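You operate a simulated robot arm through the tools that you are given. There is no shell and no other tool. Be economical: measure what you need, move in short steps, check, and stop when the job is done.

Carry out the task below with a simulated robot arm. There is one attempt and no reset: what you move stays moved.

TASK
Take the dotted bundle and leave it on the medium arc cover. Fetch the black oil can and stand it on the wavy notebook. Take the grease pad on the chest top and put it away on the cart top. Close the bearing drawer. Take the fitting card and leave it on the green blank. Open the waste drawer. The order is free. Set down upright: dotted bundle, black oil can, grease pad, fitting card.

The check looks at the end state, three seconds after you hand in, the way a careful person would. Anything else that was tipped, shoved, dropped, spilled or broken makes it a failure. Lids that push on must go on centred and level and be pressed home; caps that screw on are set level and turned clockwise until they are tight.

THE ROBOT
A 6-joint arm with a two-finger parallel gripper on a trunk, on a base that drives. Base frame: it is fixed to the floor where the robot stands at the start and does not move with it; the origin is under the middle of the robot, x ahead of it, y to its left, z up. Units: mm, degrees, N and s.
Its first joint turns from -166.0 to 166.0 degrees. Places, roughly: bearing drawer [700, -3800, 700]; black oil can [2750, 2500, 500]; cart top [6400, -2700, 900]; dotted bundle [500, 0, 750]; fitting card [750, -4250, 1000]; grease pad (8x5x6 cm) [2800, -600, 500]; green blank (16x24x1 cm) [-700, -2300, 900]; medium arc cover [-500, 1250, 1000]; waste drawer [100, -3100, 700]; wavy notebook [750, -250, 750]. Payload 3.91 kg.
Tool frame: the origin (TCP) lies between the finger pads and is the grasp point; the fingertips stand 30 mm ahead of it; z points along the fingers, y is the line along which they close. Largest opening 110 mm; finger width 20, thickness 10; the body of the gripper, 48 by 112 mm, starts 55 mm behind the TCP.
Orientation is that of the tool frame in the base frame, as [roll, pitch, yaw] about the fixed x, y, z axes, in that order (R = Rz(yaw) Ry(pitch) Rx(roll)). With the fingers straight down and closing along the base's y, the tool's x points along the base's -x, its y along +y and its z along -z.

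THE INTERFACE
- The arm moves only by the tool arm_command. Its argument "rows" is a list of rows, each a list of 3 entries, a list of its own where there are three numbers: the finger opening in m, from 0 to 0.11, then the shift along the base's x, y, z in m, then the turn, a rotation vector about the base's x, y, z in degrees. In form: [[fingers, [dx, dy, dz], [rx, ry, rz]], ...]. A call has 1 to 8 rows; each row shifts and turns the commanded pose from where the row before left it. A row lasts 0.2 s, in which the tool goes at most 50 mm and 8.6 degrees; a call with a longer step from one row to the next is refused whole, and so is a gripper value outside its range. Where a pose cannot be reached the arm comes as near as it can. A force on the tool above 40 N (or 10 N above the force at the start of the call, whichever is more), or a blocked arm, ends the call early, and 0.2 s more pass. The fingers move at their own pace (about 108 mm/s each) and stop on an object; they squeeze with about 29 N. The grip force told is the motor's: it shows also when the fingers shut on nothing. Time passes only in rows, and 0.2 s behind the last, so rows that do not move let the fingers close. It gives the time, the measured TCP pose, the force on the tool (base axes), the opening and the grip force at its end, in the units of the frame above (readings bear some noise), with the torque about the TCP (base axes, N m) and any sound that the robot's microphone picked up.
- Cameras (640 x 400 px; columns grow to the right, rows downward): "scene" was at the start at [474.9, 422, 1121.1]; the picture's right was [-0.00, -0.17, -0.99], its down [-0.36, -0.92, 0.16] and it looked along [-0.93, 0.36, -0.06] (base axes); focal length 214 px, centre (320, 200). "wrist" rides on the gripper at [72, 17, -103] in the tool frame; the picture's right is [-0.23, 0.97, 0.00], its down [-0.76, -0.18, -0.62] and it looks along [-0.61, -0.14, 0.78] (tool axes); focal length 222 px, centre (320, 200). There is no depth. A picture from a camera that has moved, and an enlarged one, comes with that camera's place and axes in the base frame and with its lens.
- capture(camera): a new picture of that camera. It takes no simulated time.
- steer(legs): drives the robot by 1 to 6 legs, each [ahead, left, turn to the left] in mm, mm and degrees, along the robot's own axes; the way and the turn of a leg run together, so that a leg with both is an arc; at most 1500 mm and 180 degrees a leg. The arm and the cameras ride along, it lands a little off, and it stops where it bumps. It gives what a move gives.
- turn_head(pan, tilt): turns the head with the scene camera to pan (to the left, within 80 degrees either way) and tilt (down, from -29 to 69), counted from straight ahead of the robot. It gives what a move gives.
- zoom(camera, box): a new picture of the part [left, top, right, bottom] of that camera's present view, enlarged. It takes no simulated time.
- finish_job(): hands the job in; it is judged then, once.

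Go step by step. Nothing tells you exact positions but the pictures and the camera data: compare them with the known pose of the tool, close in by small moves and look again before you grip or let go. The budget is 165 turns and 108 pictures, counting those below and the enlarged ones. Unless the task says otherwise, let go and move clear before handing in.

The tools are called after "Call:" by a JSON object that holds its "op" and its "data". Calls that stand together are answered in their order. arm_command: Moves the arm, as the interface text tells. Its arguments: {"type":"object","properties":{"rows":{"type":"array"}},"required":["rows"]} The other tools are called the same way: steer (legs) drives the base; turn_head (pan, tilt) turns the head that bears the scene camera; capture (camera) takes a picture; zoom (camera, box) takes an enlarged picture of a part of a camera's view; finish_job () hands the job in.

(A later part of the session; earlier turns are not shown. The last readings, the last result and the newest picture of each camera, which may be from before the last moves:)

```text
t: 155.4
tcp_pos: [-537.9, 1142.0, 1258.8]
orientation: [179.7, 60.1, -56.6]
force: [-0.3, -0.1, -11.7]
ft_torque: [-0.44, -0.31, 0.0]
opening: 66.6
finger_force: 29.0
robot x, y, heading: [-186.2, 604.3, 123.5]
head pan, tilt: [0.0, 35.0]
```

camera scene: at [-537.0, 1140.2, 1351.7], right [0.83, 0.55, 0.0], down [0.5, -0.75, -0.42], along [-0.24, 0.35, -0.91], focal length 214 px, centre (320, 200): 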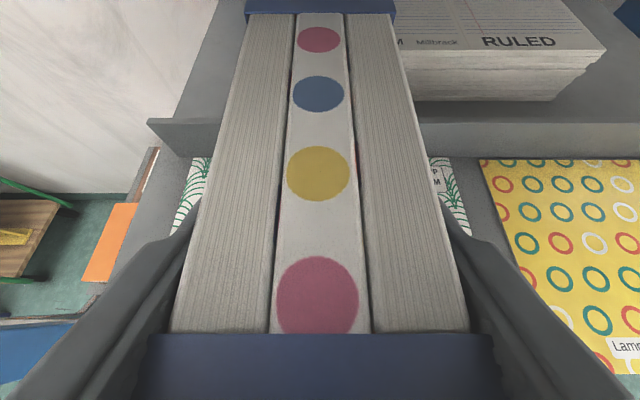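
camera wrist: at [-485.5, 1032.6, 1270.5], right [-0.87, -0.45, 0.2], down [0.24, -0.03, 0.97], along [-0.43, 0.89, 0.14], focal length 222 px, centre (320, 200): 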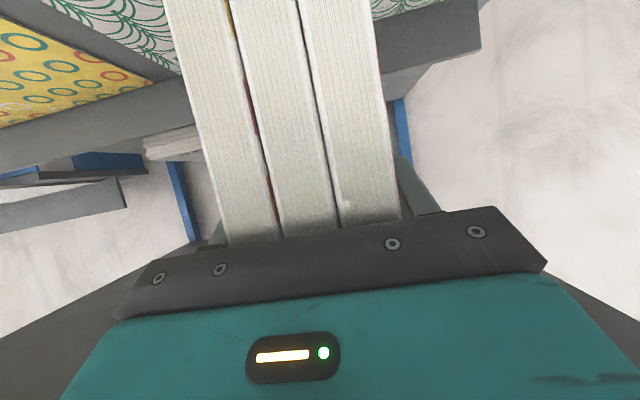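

Call:
{"op": "arm_command", "data": {"rows": [[0.0, [0, 0, -0.003], [0, 0, 0]], [0.0, [0, 0, -0.003], [0, 0, 0]], [0.0, [0, 0, -0.003], [0, 0, 0]], [0.0, [0, 0, -0.003], [0, 0, 0]]]}}

```text
t: 156.4
tcp_pos: [-536.4, 1140.0, 1247.3]
orientation: [179.8, 60.2, -56.6]
force: [-0.3, 1.3, -0.9]
ft_torque: [1.08, 0.32, 0.04]
opening: 67.0
finger_force: 28.9
robot x, y, heading: [-182.6, 601.1, 123.4]
head pan, tilt: [0.0, 35.0]
```

First contact is felt, at the far end. Two more millimetres, then I'll open gently.

Call:
{"op": "arm_command", "data": {"rows": [[0.0, [0, 0, -0.002], [0, 0, 0]], [0.0, [0, 0, -0.001], [0, 0, 0]], [0.0, [0, 0, 0], [0, 0, 0]]]}}

```text
t: 157.2
tcp_pos: [-536.8, 1140.0, 1245.9]
orientation: [179.7, 60.3, -56.6]
force: [-2.3, -4.3, 24.2]
ft_torque: [0.1, -0.08, 0.17]
opening: 66.9
finger_force: 29.0
robot x, y, heading: [-186.1, 602.9, 123.5]
head pan, tilt: [0.0, 35.0]
```

Fully seated (torque near zero). Opening and backing straight out.

Call:
{"op": "arm_command", "data": {"rows": [[0.09, [0, 0, 0.001], [0, 0, 0]], [0.1, [0, 0, 0.001], [0, 0, 0]], [0.1, [0, 0, 0], [0, 0, 0]]]}}

Call:
{"op": "steer", "data": {"legs": [[-300, 0, 0]]}}

Call:
{"op": "turn_head", "data": {"pan": 0, "tilt": 0}}

Call:
{"op": "capture", "data": {"camera": "scene"}}

```text
t: 158.0
tcp_pos: [-537.1, 1141.6, 1245.0]
orientation: [179.6, 60.1, -56.7]
force: [-0.1, -0.1, -0.7]
ft_torque: [-0.02, 0.0, -0.01]
opening: 99.9
finger_force: 0.0
robot x, y, heading: [-182.5, 603.4, 123.2]
head pan, tilt: [0.0, 35.0]
```

```text
t: 160.0
tcp_pos: [-375.2, 891.4, 1245.4]
orientation: [179.6, 60.1, -56.1]
force: [0.2, -0.2, -0.4]
ft_torque: [0.02, -0.04, 0.0]
opening: 100.0
finger_force: 0.1
robot x, y, heading: [-17.8, 355.3, 123.6]
head pan, tilt: [0.0, 35.0]
```

```text
t: 161.0
tcp_pos: [-375.9, 891.4, 1246.4]
orientation: [179.7, 60.2, -56.2]
force: [-0.1, 0.3, -0.7]
ft_torque: [-0.01, -0.01, 0.01]
opening: 100.0
finger_force: 0.0
robot x, y, heading: [-17.4, 351.6, 123.8]
head pan, tilt: [0.0, 0.0]
```

```text
45 pictures are left
camera scene: at [-388.2, 908.7, 1362.3], right [0.83, 0.56, 0.0], down [0.28, -0.41, -0.87], along [-0.49, 0.72, -0.5], focal length 214 px, centre (320, 200)
```

scene: 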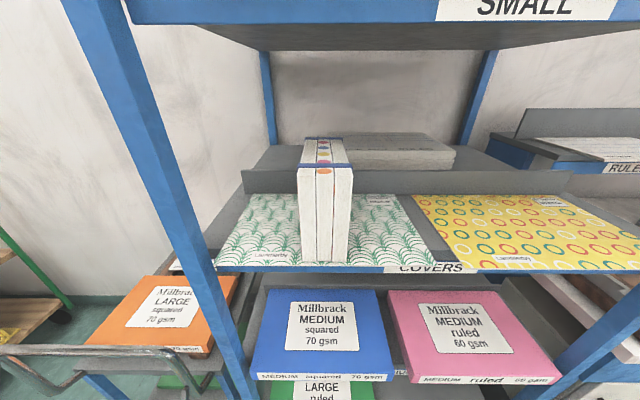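

The bundle stands upright, centred on the arc cover. Next the oil can: I'll drive across the open floor toward (2200, 1800) and look.

Call:
{"op": "steer", "data": {"legs": [[0, 0, -90.8], [1324, 0, 0], [1000, 0, 0]]}}

Call:
{"op": "capture", "data": {"camera": "scene"}}

```text
t: 176.3
tcp_pos: [2504.3, 1877.7, 1246.2]
orientation: [179.7, 60.1, -148.9]
force: [-0.5, -0.3, -0.6]
ft_torque: [0.0, -0.02, -0.01]
opening: 99.9
finger_force: 0.0
robot x, y, heading: [1954.8, 1545.6, 31.3]
head pan, tilt: [0.0, 0.0]
```

```text
44 pictures are left
camera scene: at [2519.1, 1889.3, 1362.4], right [0.52, -0.85, 0.0], down [-0.43, -0.26, -0.87], along [0.74, 0.45, -0.5], focal length 214 px, centre (320, 200)
```

scene: 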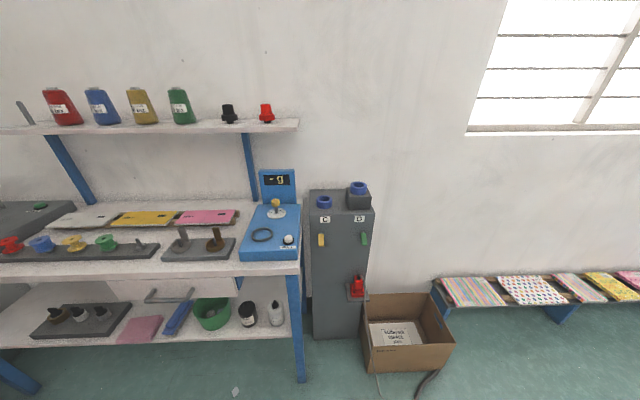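

A bench with a lower shelf is ahead; a small black can and a white bottle stand on it. I'll zoom there.

Call:
{"op": "zoom", "data": {"camera": "scene", "box": [20, 270, 310, 370]}}

```text
2.21 times, centred on (165, 320) of scene
camera zoom: at [2519.1, 1889.3, 1362.4], right [0.52, -0.85, 0.0], down [-0.43, -0.26, -0.87], along [0.74, 0.45, -0.5], focal length 473 px, centre (662, -65)
```

zoom: 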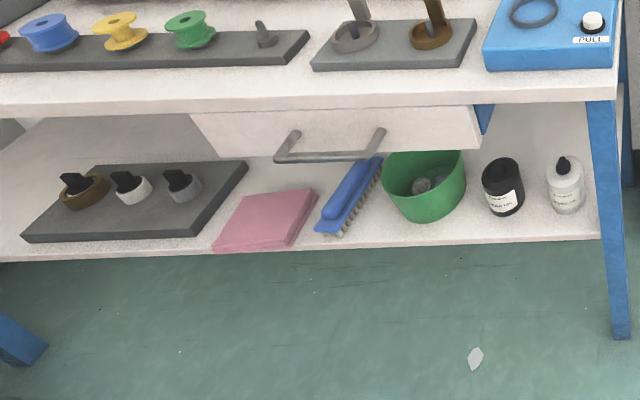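

The black oil can stands near the right front of the lower shelf, about (2820, 2430). I'll move nearer, sideways left, and lower the hand.

Call:
{"op": "steer", "data": {"legs": [[250, 282, 2]]}}

Call:
{"op": "arm_command", "data": {"rows": [[0.1, [0, 0, -0.048], [0, 0, 0]], [0.1, [0, 0, -0.048], [0, 0, 0]], [0.1, [0, 0, -0.048], [0, 0, 0]], [0.1, [0, 0, -0.048], [0, 0, 0]], [0.1, [0, 0, -0.048], [0, 0, 0]], [0.1, [0, 0, -0.048], [0, 0, 0]], [0.1, [0, 0, -0.048], [0, 0, 0]], [0.1, [0, 0, -0.048], [0, 0, 0]]]}}

Call:
{"op": "arm_command", "data": {"rows": [[0.11, [0, 0, -0.048], [0, 0, 0]], [0.11, [0, 0, -0.048], [0, 0, 0]], [0.11, [0, 0, -0.048], [0, 0, 0]], [0.11, [0, 0, -0.048], [0, 0, 0]]]}}

Call:
{"op": "capture", "data": {"camera": "scene"}}

```text
t: 178.6
tcp_pos: [2551.5, 2268.5, 1245.8]
orientation: [179.6, 60.0, -146.6]
force: [0.1, -0.6, -1.0]
ft_torque: [-0.02, -0.04, 0.02]
opening: 100.0
finger_force: 0.0
robot x, y, heading: [2012.1, 1918.9, 33.4]
head pan, tilt: [0.0, 0.0]
```

```text
t: 180.4
tcp_pos: [2551.3, 2269.1, 862.5]
orientation: [179.6, 60.2, -146.7]
force: [-0.1, -0.3, -0.4]
ft_torque: [-0.03, 0.02, -0.02]
opening: 100.1
finger_force: 0.1
robot x, y, heading: [2017.7, 1914.5, 33.3]
head pan, tilt: [0.0, 0.0]
```

```text
t: 181.4
tcp_pos: [2551.2, 2268.1, 672.6]
orientation: [179.6, 60.2, -146.8]
force: [0.1, 0.7, 0.1]
ft_torque: [-0.03, 0.01, 0.0]
opening: 110.2
finger_force: 0.0
robot x, y, heading: [2010.8, 1915.0, 33.2]
head pan, tilt: [0.0, 0.0]
```

```text
42 pictures are left
camera scene: at [2567.3, 2280.8, 788.4], right [0.55, -0.83, 0.0], down [-0.42, -0.27, -0.87], along [0.72, 0.48, -0.5], focal length 214 px, centre (320, 200)
```

scene: 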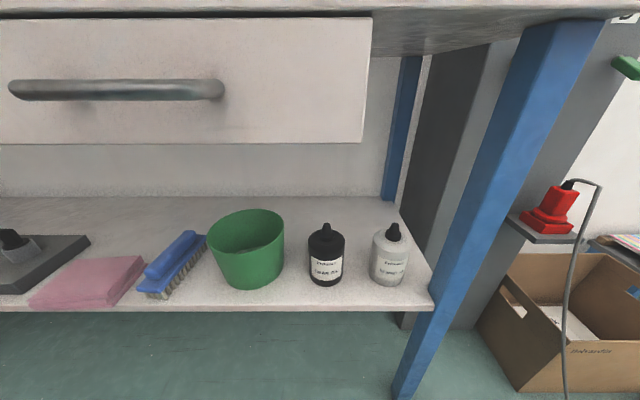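

Triangulated: the can's centre is near (2834, 2445), standing on the shelf at z≈429, about 70 mm wide and 130 tall. I'll lower the hand, lean it to 75°, then drive closer.

Call:
{"op": "arm_command", "data": {"rows": [[0.09, [0, 0, -0.04], [4.1, -6.26, 0]], [0.09, [0, 0, -0.04], [4.1, -6.26, 0]], [0.09, [0, 0, -0.045], [0, 0, 0]], [0.09, [0, 0, -0.045], [0, 0, 0]], [0.09, [0, 0, 0], [0, 0, 0]]]}}

Call:
{"op": "steer", "data": {"legs": [[180, 0, 0]]}}

Call:
{"op": "capture", "data": {"camera": "scene"}}

```text
t: 182.6
tcp_pos: [2579.9, 2287.7, 503.9]
orientation: [179.9, 75.1, -146.5]
force: [0.5, 0.2, 0.2]
ft_torque: [0.04, 0.03, -0.01]
opening: 90.0
finger_force: 0.0
out of reach, approached as far as the arm can: row 1, 2
robot x, y, heading: [2014.8, 1912.6, 33.5]
head pan, tilt: [0.0, 0.0]
```

```text
t: 184.2
tcp_pos: [2733.4, 2386.0, 504.0]
orientation: [179.8, 75.0, -146.6]
force: [0.0, 0.2, -0.3]
ft_torque: [0.01, 0.0, -0.04]
opening: 90.0
finger_force: 0.1
robot x, y, heading: [2166.6, 2014.2, 33.6]
head pan, tilt: [0.0, 0.0]
```

```text
41 pictures are left
camera scene: at [2721.0, 2381.1, 622.3], right [0.55, -0.83, 0.0], down [-0.21, -0.14, -0.97], along [0.8, 0.54, -0.26], focal length 214 px, centre (320, 200)
```

scene: 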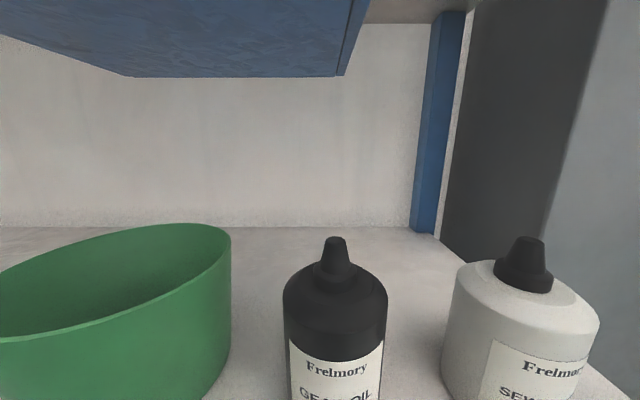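

The can reads "GEAR OIL", 112 mm ahead and 6 mm right of the tool line, with room for the fingers either side. I'll move in and close.

Call:
{"op": "arm_command", "data": {"rows": [[0.09, [0.0235, 0.0115, -0.003], [0, 0, 0]], [0.09, [0.0235, 0.0145, -0.003], [0, 0, 0]], [0.09, [0.0235, 0.0145, -0.003], [0, 0, 0]], [0.09, [0.0225, 0.014, 0], [0, 0, 0]], [0.09, [0, 0, 0], [0, 0, 0]], [0.0, [0, 0, 0], [0, 0, 0]], [0.0, [0, 0, 0], [0, 0, 0]], [0.0, [0, 0, 0], [0, 0, 0]]]}}

Call:
{"op": "capture", "data": {"camera": "scene"}}

```text
t: 185.9
tcp_pos: [2825.9, 2440.3, 497.6]
orientation: [179.8, 75.2, -146.6]
force: [0.4, 1.7, -0.1]
ft_torque: [0.06, 0.01, 0.02]
opening: 67.5
finger_force: 29.0
robot x, y, heading: [2163.8, 2012.3, 33.5]
head pan, tilt: [0.0, 0.0]
```

```text
40 pictures are left
camera scene: at [2814.3, 2435.0, 614.5], right [0.55, -0.83, 0.0], down [-0.21, -0.14, -0.97], along [0.8, 0.54, -0.26], focal length 214 px, centre (320, 200)
```

scene: 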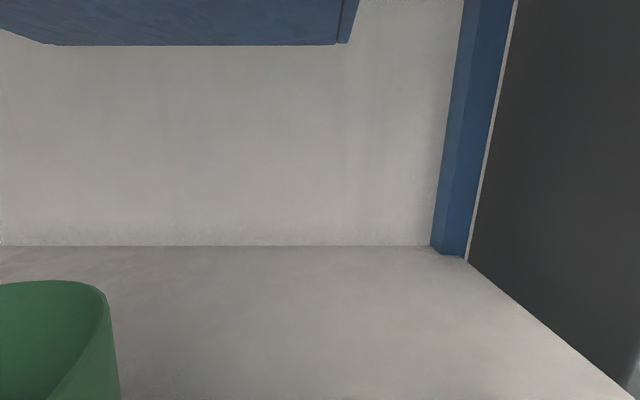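

Gripped at 67.5 mm. I'll lift 30 mm, back out and raise.

Call:
{"op": "arm_command", "data": {"rows": [[0.0, [0, 0, 0.01], [0, 0, 0]], [0.0, [0, 0, 0.02], [0, 0, 0]], [0.0, [0, 0, 0], [0, 0, 0]]]}}

Call:
{"op": "steer", "data": {"legs": [[-400, 0, 0]]}}

Call:
{"op": "arm_command", "data": {"rows": [[0.0, [0, 0, 0.048], [0, 0, 0]], [0.0, [0, 0, 0.048], [0, 0, 0]], [0.0, [0, 0, 0.048], [0, 0, 0]], [0.0, [0, 0, 0.048], [0, 0, 0]], [0.0, [0, 0, 0.048], [0, 0, 0]], [0.0, [0, 0, 0.048], [0, 0, 0]], [0.0, [0, 0, 0.048], [0, 0, 0]], [0.0, [0, 0, 0.048], [0, 0, 0]]]}}

Call:
{"op": "capture", "data": {"camera": "wrist"}}

```text
t: 186.8
tcp_pos: [2824.6, 2440.2, 526.4]
orientation: [179.8, 75.1, -146.7]
force: [1.0, 0.0, -3.0]
ft_torque: [0.01, 0.01, -0.04]
opening: 67.3
finger_force: 28.8
robot x, y, heading: [2166.5, 2013.1, 33.5]
head pan, tilt: [0.0, 0.0]
```

```text
t: 189.3
tcp_pos: [2489.4, 2213.3, 526.4]
orientation: [179.8, 75.0, -146.9]
force: [-0.6, -0.3, -2.5]
ft_torque: [0.02, -0.03, 0.01]
opening: 67.2
finger_force: 29.2
robot x, y, heading: [1827.3, 1793.1, 33.1]
head pan, tilt: [0.0, 0.0]
```

```text
t: 191.1
tcp_pos: [2489.4, 2213.4, 909.8]
orientation: [179.9, 74.9, -146.8]
force: [0.8, 0.0, -3.7]
ft_torque: [0.03, 0.01, -0.02]
opening: 67.2
finger_force: 28.7
robot x, y, heading: [1827.7, 1789.9, 33.4]
head pan, tilt: [0.0, 0.0]
```

```text
39 pictures are left
camera wrist: at [2379.7, 2162.9, 864.8], right [-0.49, 0.85, 0.22], down [-0.24, -0.37, 0.9], along [0.84, 0.38, 0.38], focal length 222 px, centre (320, 200)
```

wrist: 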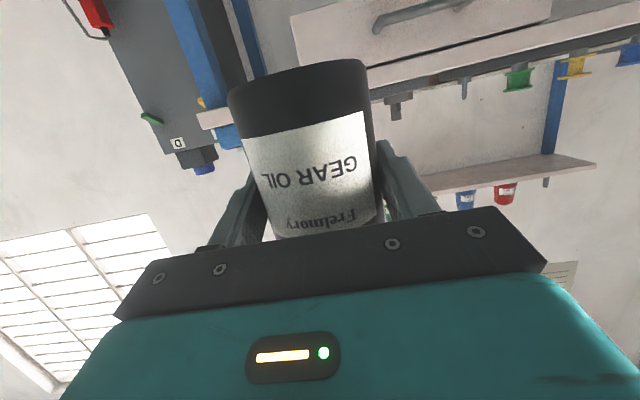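

The oil can is held upright. The pink wavy notebook centre computes to (812, -246, 847); I'll raise the can and drive back to approach it from bearing -28°, where neighbours leave room.

Call:
{"op": "arm_command", "data": {"rows": [[0.0, [0, 0, 0.04], [0, 0, 0]], [0.0, [0, 0, 0.04], [0, 0, 0]], [0.0, [0, 0, 0.04], [0, 0, 0]], [0.0, [0, 0, 0.04], [0, 0, 0]], [0.0, [0, 0, 0.04], [0, 0, 0]]]}}

Call:
{"op": "steer", "data": {"legs": [[0, 0, 4.8], [-1163, 0, 0], [-1163, 0, 0], [0, 0, -66.2], [60, -145, 0]]}}

Call:
{"op": "capture", "data": {"camera": "scene"}}

```text
t: 192.3
tcp_pos: [2489.9, 2218.3, 1094.0]
orientation: [151.2, 74.0, -175.9]
force: [-0.3, -0.4, -2.9]
ft_torque: [0.01, 0.0, -0.01]
opening: 67.2
finger_force: 28.7
out of reach, approached as far as the arm can: row 5
robot x, y, heading: [1828.6, 1792.5, 32.9]
head pan, tilt: [0.0, 0.0]
```

```text
t: 208.1
tcp_pos: [680.1, -174.9, 1091.4]
orientation: [179.2, 75.4, 153.0]
force: [0.3, 0.0, -2.0]
ft_torque: [0.01, -0.03, 0.02]
opening: 67.0
finger_force: 29.0
robot x, y, heading: [-13.9, 186.7, -27.1]
head pan, tilt: [0.0, 0.0]
```

```text
38 pictures are left
camera scene: at [668.5, -169.0, 1208.9], right [-0.44, -0.9, 0.0], down [-0.22, 0.11, -0.97], along [0.87, -0.43, -0.25], focal length 214 px, centre (320, 200)
```

scene: 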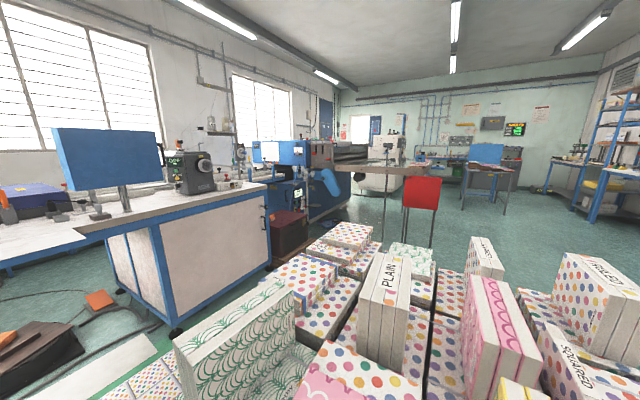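

Good overview; the pink notebook lies just ahead. I'll tilt the camera down to verify before lowering.

Call:
{"op": "turn_head", "data": {"pan": 0, "tilt": 40}}

Call:
{"op": "capture", "data": {"camera": "scene"}}

```text
t: 209.2
tcp_pos: [681.3, -174.6, 1091.2]
orientation: [179.2, 75.4, 153.0]
force: [0.5, -0.4, -3.9]
ft_torque: [0.0, -0.02, 0.01]
opening: 67.3
finger_force: 29.2
robot x, y, heading: [-19.1, 186.5, -26.8]
head pan, tilt: [0.0, 40.0]
```

```text
37 pictures are left
camera scene: at [650.0, -159.6, 1148.5], right [-0.44, -0.9, 0.0], down [-0.73, 0.36, -0.58], along [0.52, -0.25, -0.81], focal length 214 px, centre (320, 200)
```

scene: 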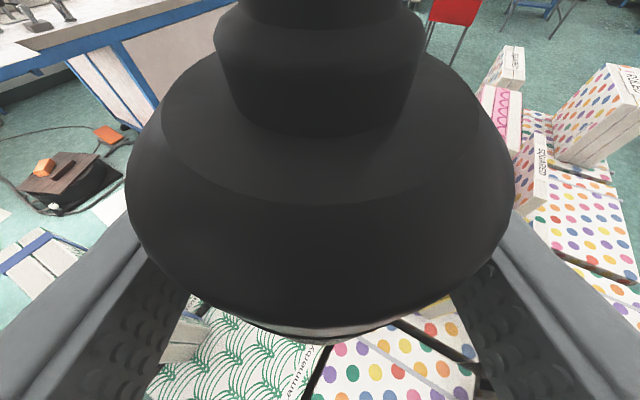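

The notebook's projected corners match the picture. I'll drive ahead 151 mm and lower the can toward its centre.

Call:
{"op": "steer", "data": {"legs": [[151, -5, 0]]}}

Call:
{"op": "arm_command", "data": {"rows": [[0.0, [0, 0, -0.045], [0, 0, 0]], [0.0, [0, 0, -0.045], [0, 0, 0]], [0.0, [0, 0, -0.04], [0, 0, 0]], [0.0, [0, 0, -0.02], [0, 0, 0]]]}}

Call:
{"op": "capture", "data": {"camera": "wrist"}}

```text
t: 210.6
tcp_pos: [815.4, -248.3, 1091.0]
orientation: [179.2, 75.5, 153.1]
force: [0.7, 1.3, -2.4]
ft_torque: [0.03, 0.01, -0.01]
opening: 67.3
finger_force: 29.1
robot x, y, heading: [117.6, 112.0, -27.1]
head pan, tilt: [0.0, 40.0]
```

```text
t: 211.6
tcp_pos: [817.8, -249.2, 956.8]
orientation: [179.3, 75.5, 153.0]
force: [0.5, 0.0, -2.7]
ft_torque: [0.0, -0.01, -0.01]
opening: 67.4
finger_force: 29.2
out of reach, approached as far as the arm can: row 1
robot x, y, heading: [117.9, 114.0, -27.0]
head pan, tilt: [0.0, 40.0]
```

```text
36 pictures are left
camera wrist: at [717.9, -180.8, 911.8], right [0.48, 0.85, 0.22], down [-0.45, 0.02, 0.89], along [0.75, -0.53, 0.39], focal length 222 px, centre (320, 200)
```

wrist: 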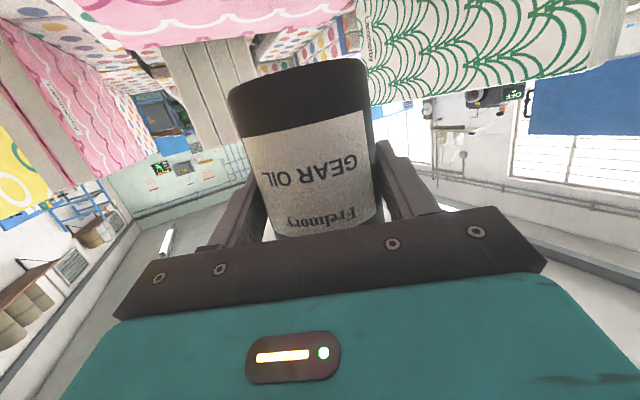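

The wrist view confirms the can is over the notebook's middle. Lowering in small steps to contact.

Call:
{"op": "arm_command", "data": {"rows": [[0.0, [-0.003, 0, -0.02], [0, 0, 0]], [0.0, [0, 0, -0.01], [0, 0, 0]], [0.0, [0, 0, -0.005], [0, 0, 0]], [0.0, [0, 0, -0.004], [0, 0, 0]], [0.0, [0, 0, -0.003], [0, 0, 0]]]}}

```text
t: 212.8
tcp_pos: [813.8, -246.9, 914.8]
orientation: [179.3, 75.6, 153.1]
force: [-1.4, -0.8, 13.2]
ft_torque: [-0.12, 0.47, 0.03]
opening: 67.4
finger_force: 28.8
robot x, y, heading: [115.5, 112.7, -27.0]
head pan, tilt: [0.0, 40.0]
```

Seated exactly where predicted. I'll open and retreat horizontally, then look.

Call:
{"op": "arm_command", "data": {"rows": [[0.1, [0, 0, 0.001], [0, 0, 0]], [0.1, [0, 0, 0], [0, 0, 0]], [0.1, [0, 0, 0], [0, 0, 0]], [0.1, [-0.03, 0.0155, 0.003], [0, 0, 0]], [0.1, [-0.036, 0.018, 0.005], [0, 0, 0]], [0.1, [-0.036, 0.018, 0.02], [0, 0, 0]], [0.1, [-0.03, 0.015, 0.035], [0, 0, 0]], [0.1, [-0.02, 0.01, 0.04], [0, 0, 0]]]}}

Call:
{"op": "capture", "data": {"camera": "scene"}}

```text
t: 214.6
tcp_pos: [659.6, -172.3, 1017.7]
orientation: [179.2, 75.4, 153.0]
force: [-0.1, 0.3, 0.0]
ft_torque: [-0.01, -0.02, -0.03]
opening: 99.9
finger_force: 0.1
robot x, y, heading: [115.7, 114.1, -26.9]
head pan, tilt: [0.0, 40.0]
```

```text
35 pictures are left
camera scene: at [629.3, -157.5, 1074.6], right [-0.44, -0.9, 0.0], down [-0.73, 0.36, -0.58], along [0.52, -0.25, -0.82], focal length 214 px, centre (320, 200)
```

scene: 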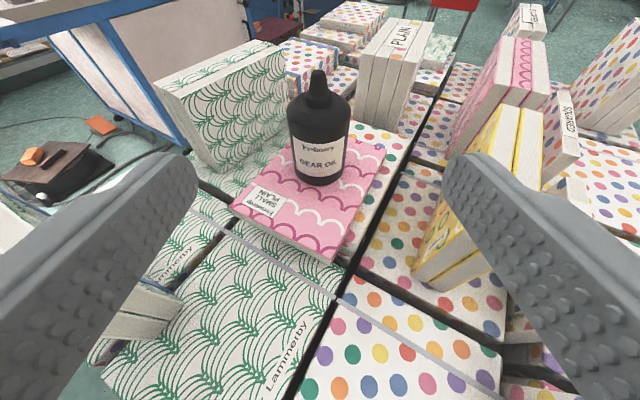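

The oil can stands upright on the wavy notebook. Next I'll back away and look south, where the way round the stack and the remaining places lie.

Call:
{"op": "steer", "data": {"legs": [[-250, 0, 0], [0, 0, -50]]}}

Call:
{"op": "turn_head", "data": {"pan": 0, "tilt": 0}}

Call:
{"op": "capture", "data": {"camera": "scene"}}

```text
t: 218.6
tcp_pos: [34.2, -370.1, 1018.4]
orientation: [179.2, 75.5, 103.8]
force: [-1.0, -0.4, 0.4]
ft_torque: [0.02, 0.0, 0.01]
opening: 100.2
finger_force: 0.1
robot x, y, heading: [-110.5, 225.9, -76.1]
head pan, tilt: [0.0, 40.0]
```

```text
t: 219.7
tcp_pos: [32.6, -370.6, 1019.1]
orientation: [179.3, 75.5, 104.0]
force: [0.4, 1.0, 0.6]
ft_torque: [-0.02, -0.01, -0.01]
opening: 99.9
finger_force: 0.1
robot x, y, heading: [-106.8, 229.2, -76.0]
head pan, tilt: [0.0, 0.0]
```

```text
34 pictures are left
camera scene: at [28.1, -358.5, 1135.4], right [-0.97, -0.25, 0.0], down [-0.06, 0.24, -0.97], along [0.25, -0.94, -0.25], focal length 214 px, centre (320, 200)
```

scene: 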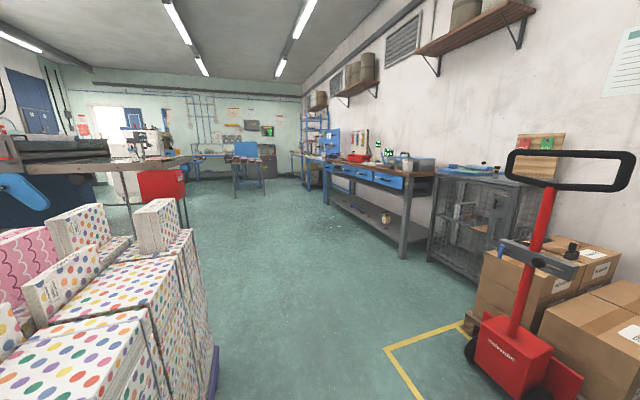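

The room layout is clear now: workbench with blue drawers to the south-west, chest behind the stack to the east. I'll drive round the stack's south corner and look toward the chest.

Call:
{"op": "steer", "data": {"legs": [[0, -150, 0], [1000, 0, 0], [600, 0, 0], [0, 0, 54.5], [930, 0, 0], [0, 0, 50]]}}

Call:
{"op": "capture", "data": {"camera": "scene"}}

```text
t: 238.1
tcp_pos: [1547.1, -1434.5, 1019.1]
orientation: [179.2, 75.4, -151.7]
force: [0.2, -0.6, 0.3]
ft_torque: [-0.01, -0.04, 0.01]
opening: 100.1
finger_force: 0.0
robot x, y, heading: [1004.8, -1716.2, 28.2]
head pan, tilt: [0.0, 0.0]
```

```text
33 pictures are left
camera scene: at [1535.7, -1437.7, 1135.5], right [0.49, -0.87, 0.0], down [-0.22, -0.12, -0.97], along [0.85, 0.47, -0.25], focal length 214 px, centre (320, 200)
```

scene: 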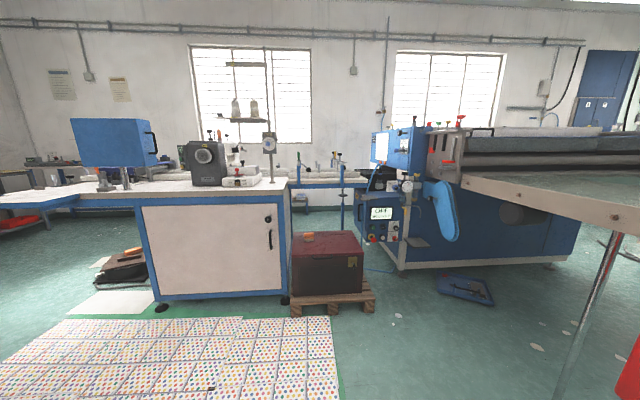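

The maroon chest is right ahead with a small orange block on its top left. I'll zoom to identify it.

Call:
{"op": "zoom", "data": {"camera": "scene", "box": [270, 215, 390, 320]}}

```text
3.81 times, centred on (330, 268) of scene
camera zoom: at [1535.7, -1437.7, 1135.5], right [0.49, -0.87, 0.0], down [-0.22, -0.12, -0.97], along [0.85, 0.47, -0.25], focal length 817 px, centre (282, -57)
```

zoom: 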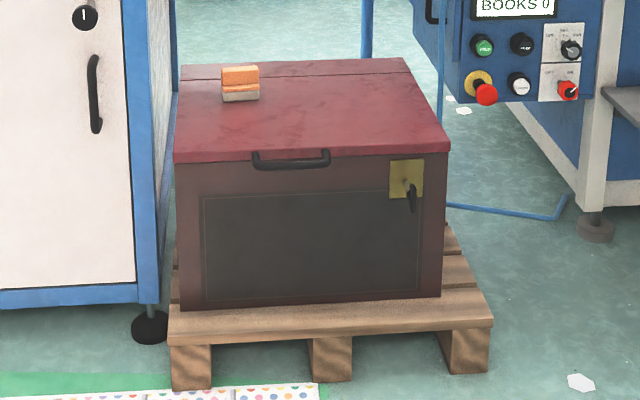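

The pad (orange top, grey base) is on the chest's back left, about (2700, -705). The way there passes between the low sheet pallet and something red at my right, so I'll look right to measure the gap.

Call:
{"op": "turn_head", "data": {"pan": -45, "tilt": 25}}

Call:
{"op": "capture", "data": {"camera": "scene"}}

```text
t: 239.2
tcp_pos: [1547.6, -1433.0, 1017.0]
orientation: [179.2, 75.4, -151.6]
force: [0.6, 0.6, 0.0]
ft_torque: [0.03, 0.01, 0.01]
opening: 99.9
finger_force: 0.1
robot x, y, heading: [1003.4, -1716.0, 28.5]
head pan, tilt: [-45.0, 25.0]
```

```text
31 pictures are left
camera scene: at [1537.4, -1511.1, 1102.5], right [-0.25, -0.95, 0.18], down [-0.6, 0.01, -0.8], along [0.76, -0.31, -0.57], focal length 214 px, centre (320, 200)
```

scene: 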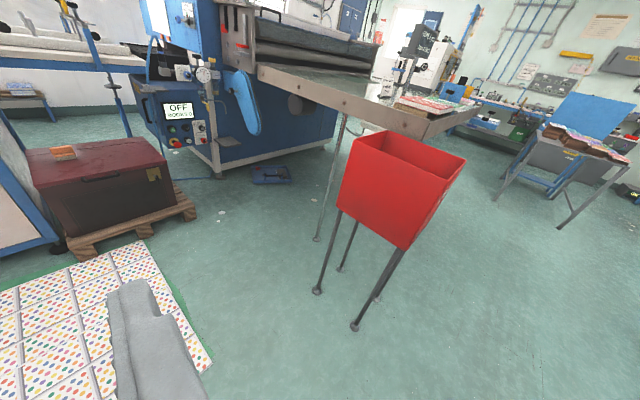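

The red thing is a bin on legs; the gap between its foot and the sheet pallet's corner looks like about 570–600 mm, close to the robot's own width. I'll move so the camera hangs over the gap and measure it straight down.

Call:
{"op": "steer", "data": {"legs": [[470, -211, 0]]}}

Call:
{"op": "turn_head", "data": {"pan": 0, "tilt": 69}}

Call:
{"op": "capture", "data": {"camera": "scene"}}

```text
t: 242.2
tcp_pos: [2052.5, -1391.0, 1017.4]
orientation: [179.2, 75.4, -151.5]
force: [-0.3, 0.1, -0.2]
ft_torque: [0.03, -0.01, 0.01]
opening: 99.7
finger_force: 0.1
robot x, y, heading: [1510.2, -1677.4, 28.6]
head pan, tilt: [-45.0, 25.0]
```

```text
t: 243.3
tcp_pos: [2052.3, -1391.8, 1018.4]
orientation: [179.2, 75.4, -151.5]
force: [-0.8, 0.0, -1.4]
ft_torque: [-0.03, 0.04, 0.02]
opening: 99.9
finger_force: 0.1
robot x, y, heading: [1505.6, -1675.0, 28.9]
head pan, tilt: [0.0, 68.8]
```

```text
30 pictures are left
camera scene: at [1990.4, -1423.8, 1047.5], right [0.49, -0.87, 0.0], down [-0.87, -0.48, -0.12], along [0.1, 0.06, -0.99], focal length 214 px, centre (320, 200)
```

scene: 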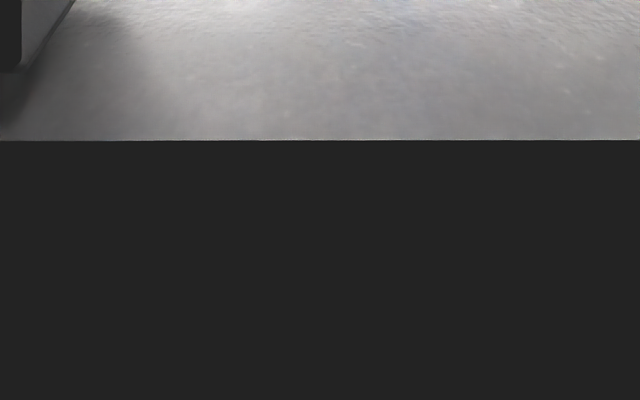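

The gripper itself blocks that view; a milder tilt will show the floor.

Call:
{"op": "turn_head", "data": {"pan": -20, "tilt": 40}}

Call:
{"op": "capture", "data": {"camera": "scene"}}

```text
t: 244.3
tcp_pos: [2053.5, -1391.3, 1019.4]
orientation: [179.1, 75.4, -151.5]
force: [0.3, 0.2, 0.3]
ft_torque: [-0.02, 0.01, -0.01]
opening: 99.9
finger_force: 0.1
robot x, y, heading: [1511.6, -1678.0, 28.6]
head pan, tilt: [-20.0, 40.0]
```

```text
29 pictures are left
camera scene: at [2032.7, -1433.5, 1076.2], right [0.17, -0.98, 0.08], down [-0.79, -0.19, -0.59], along [0.59, 0.04, -0.8], focal length 214 px, centre (320, 200)
```

scene: 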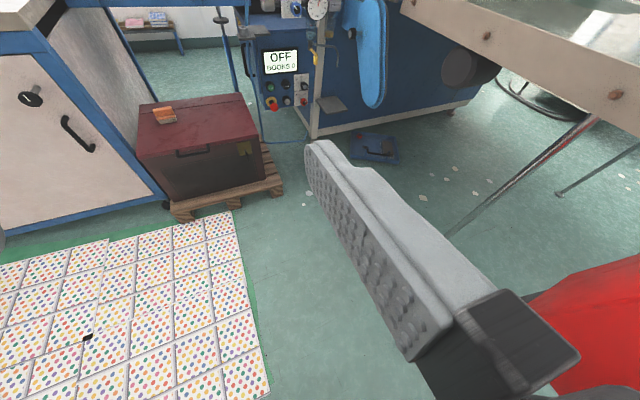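

The gap really is only about 570 mm, too tight for the robot's ~610 mm base. I'll look at the space behind the chest for another way in.

Call:
{"op": "turn_head", "data": {"pan": 12, "tilt": -3}}

Call:
{"op": "zoom", "data": {"camera": "scene", "box": [170, 120, 470, 310]}}

```text
t: 245.4
tcp_pos: [2052.2, -1392.0, 1017.0]
orientation: [179.1, 75.4, -151.6]
force: [0.5, -0.3, 0.7]
ft_torque: [0.01, -0.01, 0.0]
opening: 100.0
finger_force: 0.0
robot x, y, heading: [1514.1, -1678.9, 28.6]
head pan, tilt: [12.0, -3.0]
```

```text
2.11 times, centred on (320, 215) of scene
camera zoom: at [2030.4, -1380.7, 1140.9], right [0.65, -0.76, -0.06], down [-0.18, -0.09, -0.98], along [0.74, 0.65, -0.2], focal length 452 px, centre (320, 168)
```

zoom: 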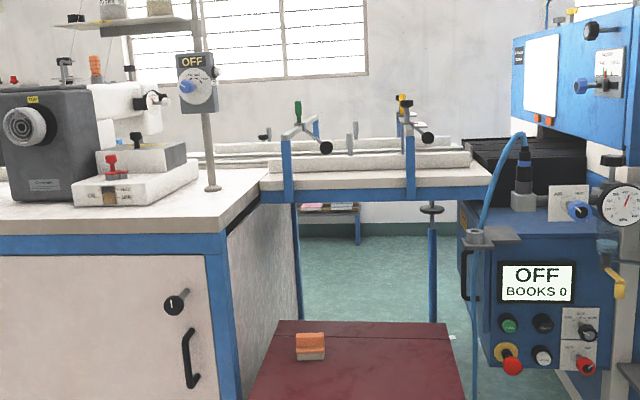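

A bridge table closes the rear too, so the gap is the only way. I'll measure the bin's feet again from close above.

Call:
{"op": "turn_head", "data": {"pan": -80, "tilt": 45}}

Call:
{"op": "capture", "data": {"camera": "scene"}}

```text
t: 247.0
tcp_pos: [2053.8, -1391.8, 1018.2]
orientation: [179.2, 75.4, -151.5]
force: [0.4, -0.7, -0.4]
ft_torque: [0.02, 0.01, 0.03]
opening: 99.9
finger_force: 0.1
robot x, y, heading: [1512.5, -1675.5, 28.3]
head pan, tilt: [-80.0, 45.0]
```

```text
27 pictures are left
camera scene: at [2000.6, -1510.0, 1085.6], right [-0.75, -0.62, 0.25], down [-0.6, 0.46, -0.65], along [0.29, -0.63, -0.72], focal length 214 px, centre (320, 200)
```

scene: 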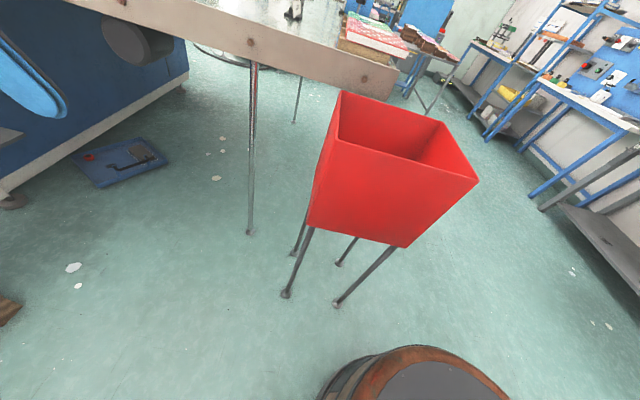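

Comparing the two views, the dotted sheets lie at floor level (z≈0), so only the bin's feet are a real obstacle. I'll pass with 325 mm from the bin's nearest foot, skirting the mat's corner, in careful legs.

Call:
{"op": "steer", "data": {"legs": [[91, -120, -1.4], [400, 0, 0]]}}

```text
t: 250.5
tcp_pos: [2551.9, -1283.3, 1018.6]
orientation: [179.1, 75.4, -152.8]
force: [-1.6, -0.2, -0.7]
ft_torque: [-0.03, -0.01, 0.02]
opening: 100.0
finger_force: 0.0
robot x, y, heading: [1998.6, -1556.8, 27.4]
head pan, tilt: [-80.0, 45.0]
```

No bump at the narrowest point. Continuing into the bay and turning toward the chest.

Call:
{"op": "steer", "data": {"legs": [[290, 0, 0], [0, 0, 31]]}}

Call:
{"op": "turn_head", "data": {"pan": 0, "tilt": 30}}

Call:
{"op": "capture", "data": {"camera": "scene"}}

```text
t: 254.0
tcp_pos: [2583.1, -908.2, 1016.8]
orientation: [179.3, 75.3, -121.5]
force: [0.1, -0.2, 0.1]
ft_torque: [0.01, -0.02, 0.01]
opening: 99.8
finger_force: 0.1
robot x, y, heading: [2259.2, -1430.5, 58.4]
head pan, tilt: [-80.0, 45.0]
```

```text
t: 255.6
tcp_pos: [2583.4, -907.4, 1017.7]
orientation: [179.2, 75.5, -121.5]
force: [0.5, -0.2, 0.2]
ft_torque: [0.01, 0.0, -0.02]
opening: 100.0
finger_force: 0.0
robot x, y, heading: [2258.4, -1426.5, 58.7]
head pan, tilt: [0.0, 30.0]
```

```text
26 pictures are left
camera scene: at [2570.6, -925.7, 1088.6], right [0.86, -0.51, 0.0], down [-0.36, -0.6, -0.71], along [0.36, 0.61, -0.7], focal length 214 px, centre (320, 200)
```

scene: 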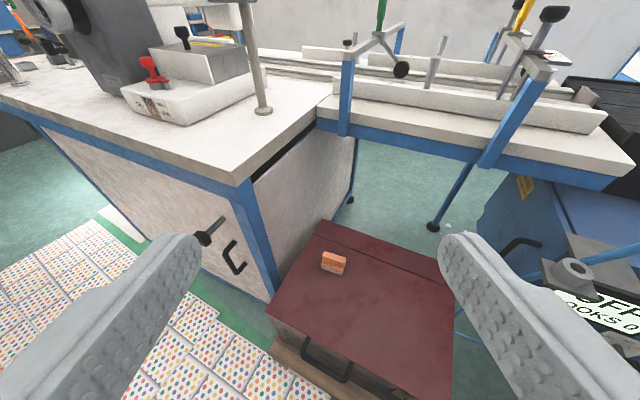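

The pad stands at about (2782, -655) on the chest top at z≈430. I'll zoom for its orientation.

Call:
{"op": "zoom", "data": {"camera": "scene", "box": [284, 220, 384, 300]}}

```text
5.00 times, centred on (334, 260) of scene
camera zoom: at [2570.6, -925.7, 1088.6], right [0.86, -0.51, 0.0], down [-0.36, -0.6, -0.71], along [0.36, 0.61, -0.7], focal length 1072 px, centre (250, -100)
```

zoom: 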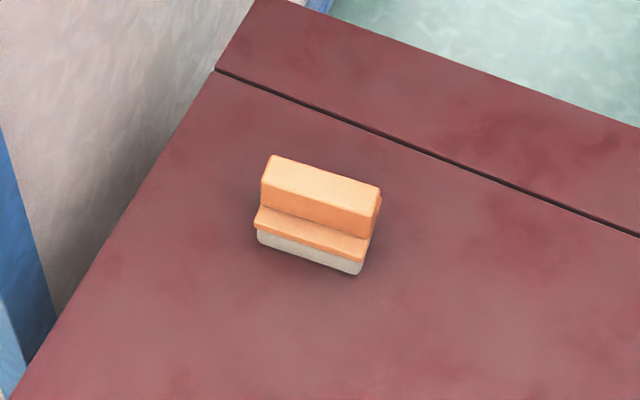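

The pad's long axis runs at bearing -50°, so I'll grip its ends approaching from bearing 40°. I'll drive 200 mm closer, turn and tilt the hand to 50°, and come above it.

Call:
{"op": "steer", "data": {"legs": [[200, 0, 0]]}}

Call:
{"op": "arm_command", "data": {"rows": [[0.1, [0, 0, 0], [0, 0, -6.1]], [0.1, [0, 0, 0], [0, 0, -6.1]], [0.1, [0, 0, 0], [0, 0, -6.1]], [0.1, [0, 0, 0], [-5.4, 6.35, 0]], [0.1, [0, 0, 0], [-5.4, 6.35, 0]], [0.1, [0, 0, 0], [-5.4, 6.35, 0]]]}}

Call:
{"op": "arm_command", "data": {"rows": [[0.1, [0.013, 0.0115, -0.045], [0, 0, 0]], [0.1, [0.013, 0.0115, -0.045], [0, 0, 0]], [0.1, [0.013, 0.0115, -0.045], [0, 0, 0]], [0.1, [0.013, 0.0115, -0.045], [0, 0, 0]], [0.1, [0.013, 0.0115, -0.045], [0, 0, 0]], [0.1, [0.013, 0.0115, -0.045], [0, 0, 0]], [0.1, [0.013, 0.0115, -0.045], [0, 0, 0]]]}}

Call:
{"op": "capture", "data": {"camera": "scene"}}

```text
t: 257.1
tcp_pos: [2688.6, -737.8, 1017.6]
orientation: [179.3, 75.4, -121.5]
force: [-0.1, 0.4, 0.5]
ft_torque: [0.02, -0.02, -0.01]
opening: 100.0
finger_force: 0.1
robot x, y, heading: [2362.2, -1253.9, 58.6]
head pan, tilt: [0.0, 30.0]
```

```text
t: 258.5
tcp_pos: [2706.4, -743.4, 1034.7]
orientation: [-163.8, 54.5, -116.1]
force: [-4.2, 1.5, -3.4]
ft_torque: [0.17, -0.1, -0.31]
opening: 100.1
finger_force: 0.0
out of reach, approached as far as the arm can: row 1, 2
robot x, y, heading: [2361.9, -1259.8, 58.5]
head pan, tilt: [0.0, 30.0]
```

```text
t: 260.1
tcp_pos: [2781.2, -659.4, 709.9]
orientation: [165.3, 50.8, -150.1]
force: [-2.8, 2.5, 1.1]
ft_torque: [-0.28, -0.18, -0.01]
opening: 99.9
finger_force: 0.0
robot x, y, heading: [2360.6, -1257.8, 58.6]
head pan, tilt: [0.0, 30.0]
```

```text
24 pictures are left
camera scene: at [2792.2, -661.8, 783.0], right [0.65, -0.74, -0.16], down [-0.74, -0.57, -0.36], along [0.18, 0.36, -0.92], focal length 214 px, centre (320, 200)
```

scene: 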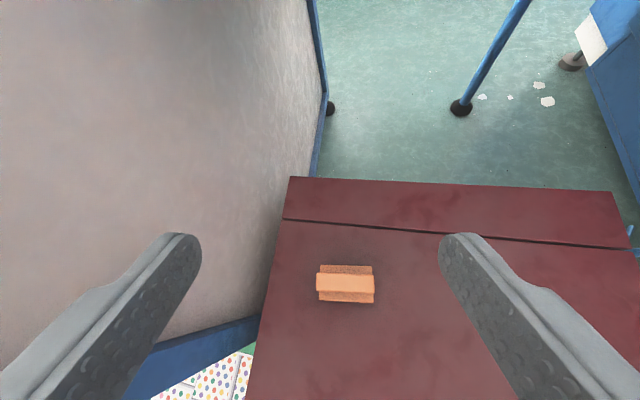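

The pad centre is (2784, -649), aligned with the closing line within a couple of degrees, but the hand is rolled about 9°. I'll correct that while descending to z≈555.

Call:
{"op": "arm_command", "data": {"rows": [[0.1, [0.001, 0.003, -0.03], [-3.9, -2.5, -0.6]], [0.1, [0.001, 0.003, -0.03], [-3.9, -2.5, -0.6]], [0.1, [0.001, 0.003, -0.035], [0, 0, 0]], [0.1, [0, 0.001, -0.03], [0, 0, 0]], [0.1, [0, 0, -0.03], [0, 0, 0]], [0.1, [0, 0, 0], [0, 0, 0]]]}}

Call:
{"op": "capture", "data": {"camera": "scene"}}

```text
t: 261.5
tcp_pos: [2780.8, -644.0, 555.1]
orientation: [-172.3, 50.3, -127.3]
force: [0.0, 0.4, -0.4]
ft_torque: [-0.03, -0.02, 0.01]
opening: 99.7
finger_force: 0.0
robot x, y, heading: [2362.1, -1255.6, 58.6]
head pan, tilt: [0.0, 30.0]
```

```text
23 pictures are left
camera scene: at [2780.1, -631.9, 630.1], right [0.73, -0.68, 0.09], down [-0.62, -0.7, -0.35], along [0.3, 0.2, -0.93], focal length 214 px, centre (320, 200)
```

scene: 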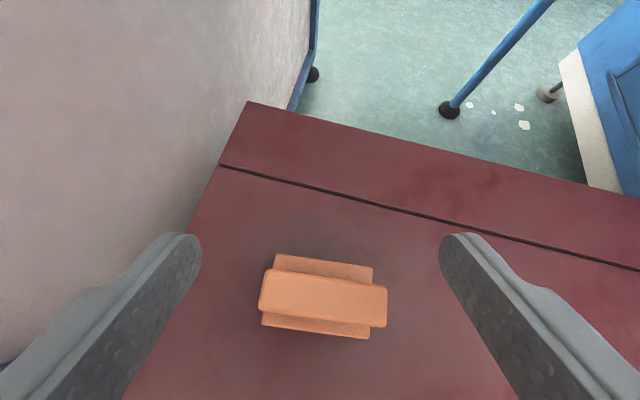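

The pad stays put at (2784, -649). I'll correct the remaining roll and bearing and descend part way.

Call:
{"op": "arm_command", "data": {"rows": [[0.1, [0.0015, -0.0025, -0.02], [1.82, 1.68, -3.27]], [0.1, [0.0015, -0.0025, -0.02], [1.82, 1.68, -3.27]], [0.1, [0, 0, 0], [0, 0, 0]], [0.1, [0, 0, 0], [0, 0, 0]]]}}

```text
t: 262.5
tcp_pos: [2783.8, -649.6, 516.0]
orientation: [180.0, 50.6, -139.8]
force: [-0.1, 0.3, 0.0]
ft_torque: [0.01, 0.02, 0.0]
opening: 99.9
finger_force: 0.1
robot x, y, heading: [2361.6, -1259.4, 58.4]
head pan, tilt: [0.0, 30.0]
```

Now level, at bearing 40°, right over the pad. Descending 50 mm and closing.

Call:
{"op": "arm_command", "data": {"rows": [[0.1, [0, 0, -0.025], [0, 0, 0]], [0.1, [0, 0, -0.02], [0, 0, 0]], [0.1, [0, 0, -0.006], [0, 0, 0]], [0.0, [0, 0, 0], [0, 0, 0]], [0.0, [0, 0, 0], [0, 0, 0]], [0.0, [0, 0, 0], [0, 0, 0]]]}}

Call:
{"op": "arm_command", "data": {"rows": [[0.0, [0, 0, 0.01], [0, 0, 0]], [0.0, [0, 0, 0.03], [0, 0, 0]], [0.0, [0, 0, 0.045], [0, 0, 0]], [0.0, [0, 0, 0.045], [0, 0, 0]], [0.0, [0, 0, 0.045], [0, 0, 0]], [0.0, [0, 0, 0.045], [0, 0, 0]], [0.0, [0, 0, 0.045], [0, 0, 0]], [0.0, [0, 0, 0.045], [0, 0, 0]]]}}

Call:
{"op": "capture", "data": {"camera": "scene"}}

```text
t: 263.5
tcp_pos: [2788.1, -650.4, 467.0]
orientation: [179.8, 50.8, -140.0]
force: [-0.3, -1.2, 11.5]
ft_torque: [-0.25, -0.46, -0.23]
opening: 71.6
finger_force: 29.2
robot x, y, heading: [2361.2, -1256.3, 58.3]
head pan, tilt: [0.0, 30.0]
stopped in row 4: the force on the tool passed its limit at 79 N (the readings are from after the stop); the commanded pose is now the measured one
```

```text
t: 265.3
tcp_pos: [2784.9, -653.2, 777.2]
orientation: [179.9, 50.7, -140.1]
force: [-0.8, 0.3, -0.9]
ft_torque: [0.0, -0.02, -0.02]
opening: 71.7
finger_force: 29.2
robot x, y, heading: [2363.9, -1256.5, 58.4]
head pan, tilt: [0.0, 30.0]
```

```text
22 pictures are left
camera scene: at [2789.4, -645.4, 850.6], right [0.64, -0.77, 0.0], down [-0.72, -0.6, -0.35], along [0.27, 0.23, -0.94], focal length 214 px, centre (320, 200)
```

scene: 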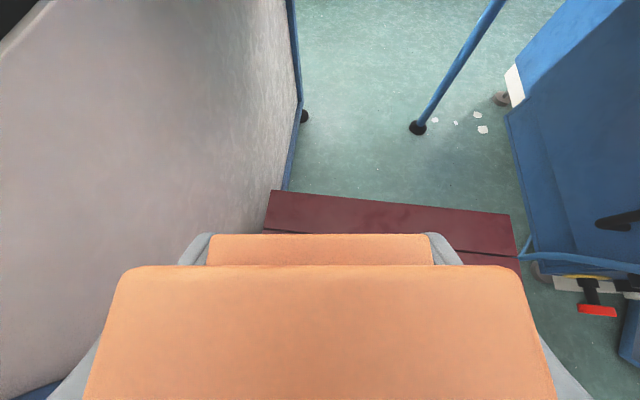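

The grease pad is held at 71.7 mm. I'll raise and retract, then reverse out of the bay by the same path.

Call:
{"op": "arm_command", "data": {"rows": [[0.0, [-0.0125, -0.0178, 0.04], [0, 0, 0]], [0.0, [-0.0125, -0.0178, 0.04], [0, 0, 0]], [0.0, [-0.0125, -0.0178, 0.04], [0, 0, 0]], [0.0, [-0.0125, -0.0178, 0.04], [0, 0, 0]], [0.0, [-0.0125, -0.0178, 0.04], [0, 0, 0]], [0.0, [-0.0125, -0.0178, 0.04], [0, 0, 0]]]}}

Call:
{"op": "steer", "data": {"legs": [[-200, 0, 0], [0, 0, -31], [-290, 0, 0], [-400, 0, 0]]}}

```text
t: 266.7
tcp_pos: [2709.0, -755.0, 1015.7]
orientation: [179.9, 50.6, -140.1]
force: [-1.3, 1.2, -0.1]
ft_torque: [-0.04, 0.02, -0.04]
opening: 71.7
finger_force: 29.3
robot x, y, heading: [2357.0, -1259.9, 58.2]
head pan, tilt: [0.0, 30.0]
```

```text
t: 273.5
tcp_pos: [2197.0, -1494.7, 1015.9]
orientation: [179.9, 50.8, -171.4]
force: [-0.1, 0.4, -0.3]
ft_torque: [0.01, 0.05, -0.01]
opening: 72.0
finger_force: 28.4
robot x, y, heading: [1640.1, -1742.6, 26.8]
head pan, tilt: [0.0, 30.0]
```

Out of the bay. Now I'll drive south past the bin and look east toward the cart.

Call:
{"op": "steer", "data": {"legs": [[0, 0, -126.8], [850, 0, 0], [0, 0, 78]]}}

Call:
{"op": "turn_head", "data": {"pan": 0, "tilt": -25}}

Call:
{"op": "capture", "data": {"camera": "scene"}}

```text
t: 286.6
tcp_pos: [1998.4, -2857.5, 1015.3]
orientation: [179.9, 50.8, 135.9]
force: [0.1, -0.4, -1.4]
ft_torque: [0.04, 0.01, 0.0]
opening: 71.7
finger_force: 28.8
robot x, y, heading: [1466.8, -2564.0, -25.6]
head pan, tilt: [0.0, 30.0]
```

```text
t: 287.9
tcp_pos: [1997.5, -2858.0, 1015.5]
orientation: [179.9, 50.8, 135.9]
force: [-0.4, 0.4, -1.7]
ft_torque: [0.01, -0.03, 0.01]
opening: 71.8
finger_force: 29.2
robot x, y, heading: [1459.7, -2563.8, -25.5]
head pan, tilt: [0.0, -25.0]
```

```text
21 pictures are left
camera scene: at [2028.7, -2889.0, 1167.1], right [-0.7, -0.72, 0.0], down [-0.18, 0.17, -0.97], along [0.7, -0.67, -0.25], focal length 214 px, centre (320, 200)
```

scene: 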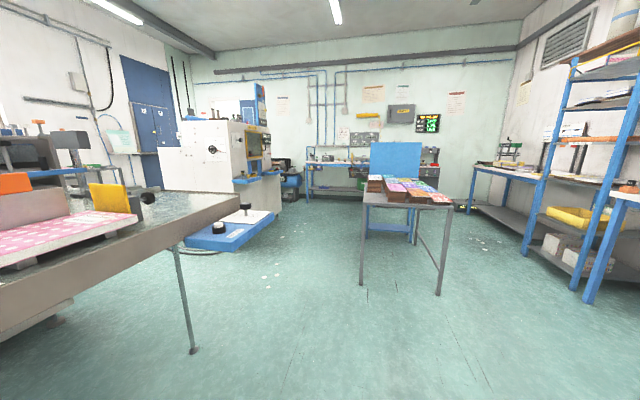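

The cart must be beyond the long table, near the blue doors. I'll drive round the table's south end and look north-east.

Call:
{"op": "steer", "data": {"legs": [[0, 0, -16.9], [805, 0, 0], [806, 0, 0], [0, 0, 29.2], [873, 0, 0], [0, 0, 35]]}}

Call:
{"op": "capture", "data": {"camera": "scene"}}

```text
t: 304.4
tcp_pos: [4102.3, -3695.7, 1016.1]
orientation: [179.9, 50.8, -179.0]
force: [0.6, -0.5, -0.3]
ft_torque: [-0.01, 0.0, 0.01]
opening: 71.8
finger_force: 29.5
robot x, y, heading: [3517.0, -3865.9, 19.2]
head pan, tilt: [0.0, -25.0]
```

```text
20 pictures are left
camera scene: at [4146.9, -3693.5, 1167.2], right [0.02, -1.0, 0.0], down [-0.25, 0.0, -0.97], along [0.97, 0.02, -0.25], focal length 214 px, centre (320, 200)
```

scene: 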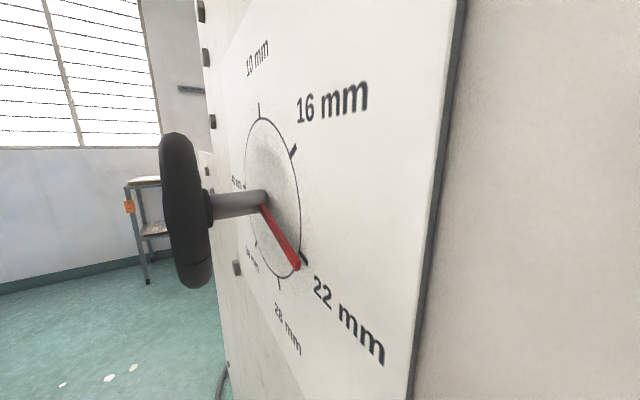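

I came close to the white machine's dial, so I'll turn left away from it and go between the table end and the machine, then face the cart.

Call:
{"op": "steer", "data": {"legs": [[0, 0, 27], [666, 0, 0], [541, 0, 8], [0, 0, -44]]}}

Call:
{"op": "capture", "data": {"camera": "scene"}}

```text
t: 314.3
tcp_pos: [4918.6, -2890.8, 1017.1]
orientation: [180.0, 50.9, 171.2]
force: [0.1, -1.4, -1.0]
ft_torque: [0.02, -0.02, 0.03]
opening: 71.7
finger_force: 28.5
robot x, y, heading: [4309.5, -2958.1, 9.4]
head pan, tilt: [0.0, -25.0]
```

```text
19 pictures are left
camera scene: at [4962.4, -2896.5, 1167.2], right [-0.15, -0.99, 0.0], down [-0.24, 0.04, -0.97], along [0.96, -0.15, -0.25], focal length 214 px, centre (320, 200)
```

scene: 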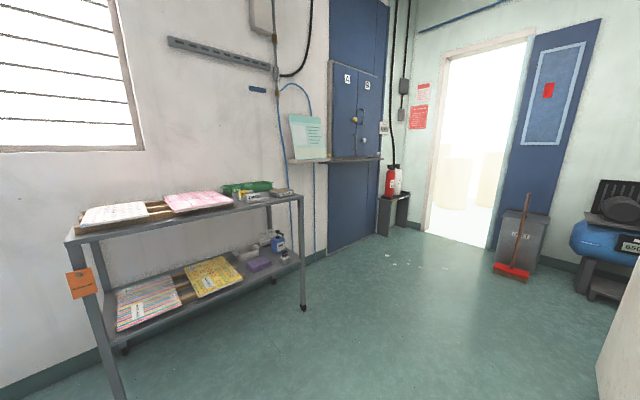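

This is the cart: grey, with notebooks and small things on its top. I'll zoom to find a free place for the pad.

Call:
{"op": "zoom", "data": {"camera": "scene", "box": [55, 165, 315, 265]}}

```text
2.46 times, centred on (185, 215) of scene
camera zoom: at [4962.4, -2896.5, 1167.2], right [-0.15, -0.99, 0.0], down [-0.24, 0.04, -0.97], along [0.96, -0.15, -0.25], focal length 528 px, centre (652, 163)
```

zoom: 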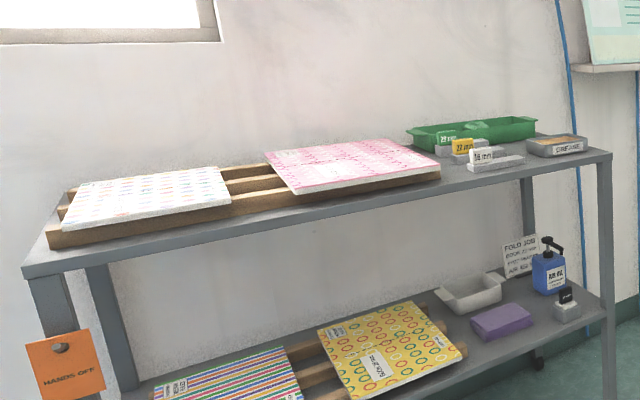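

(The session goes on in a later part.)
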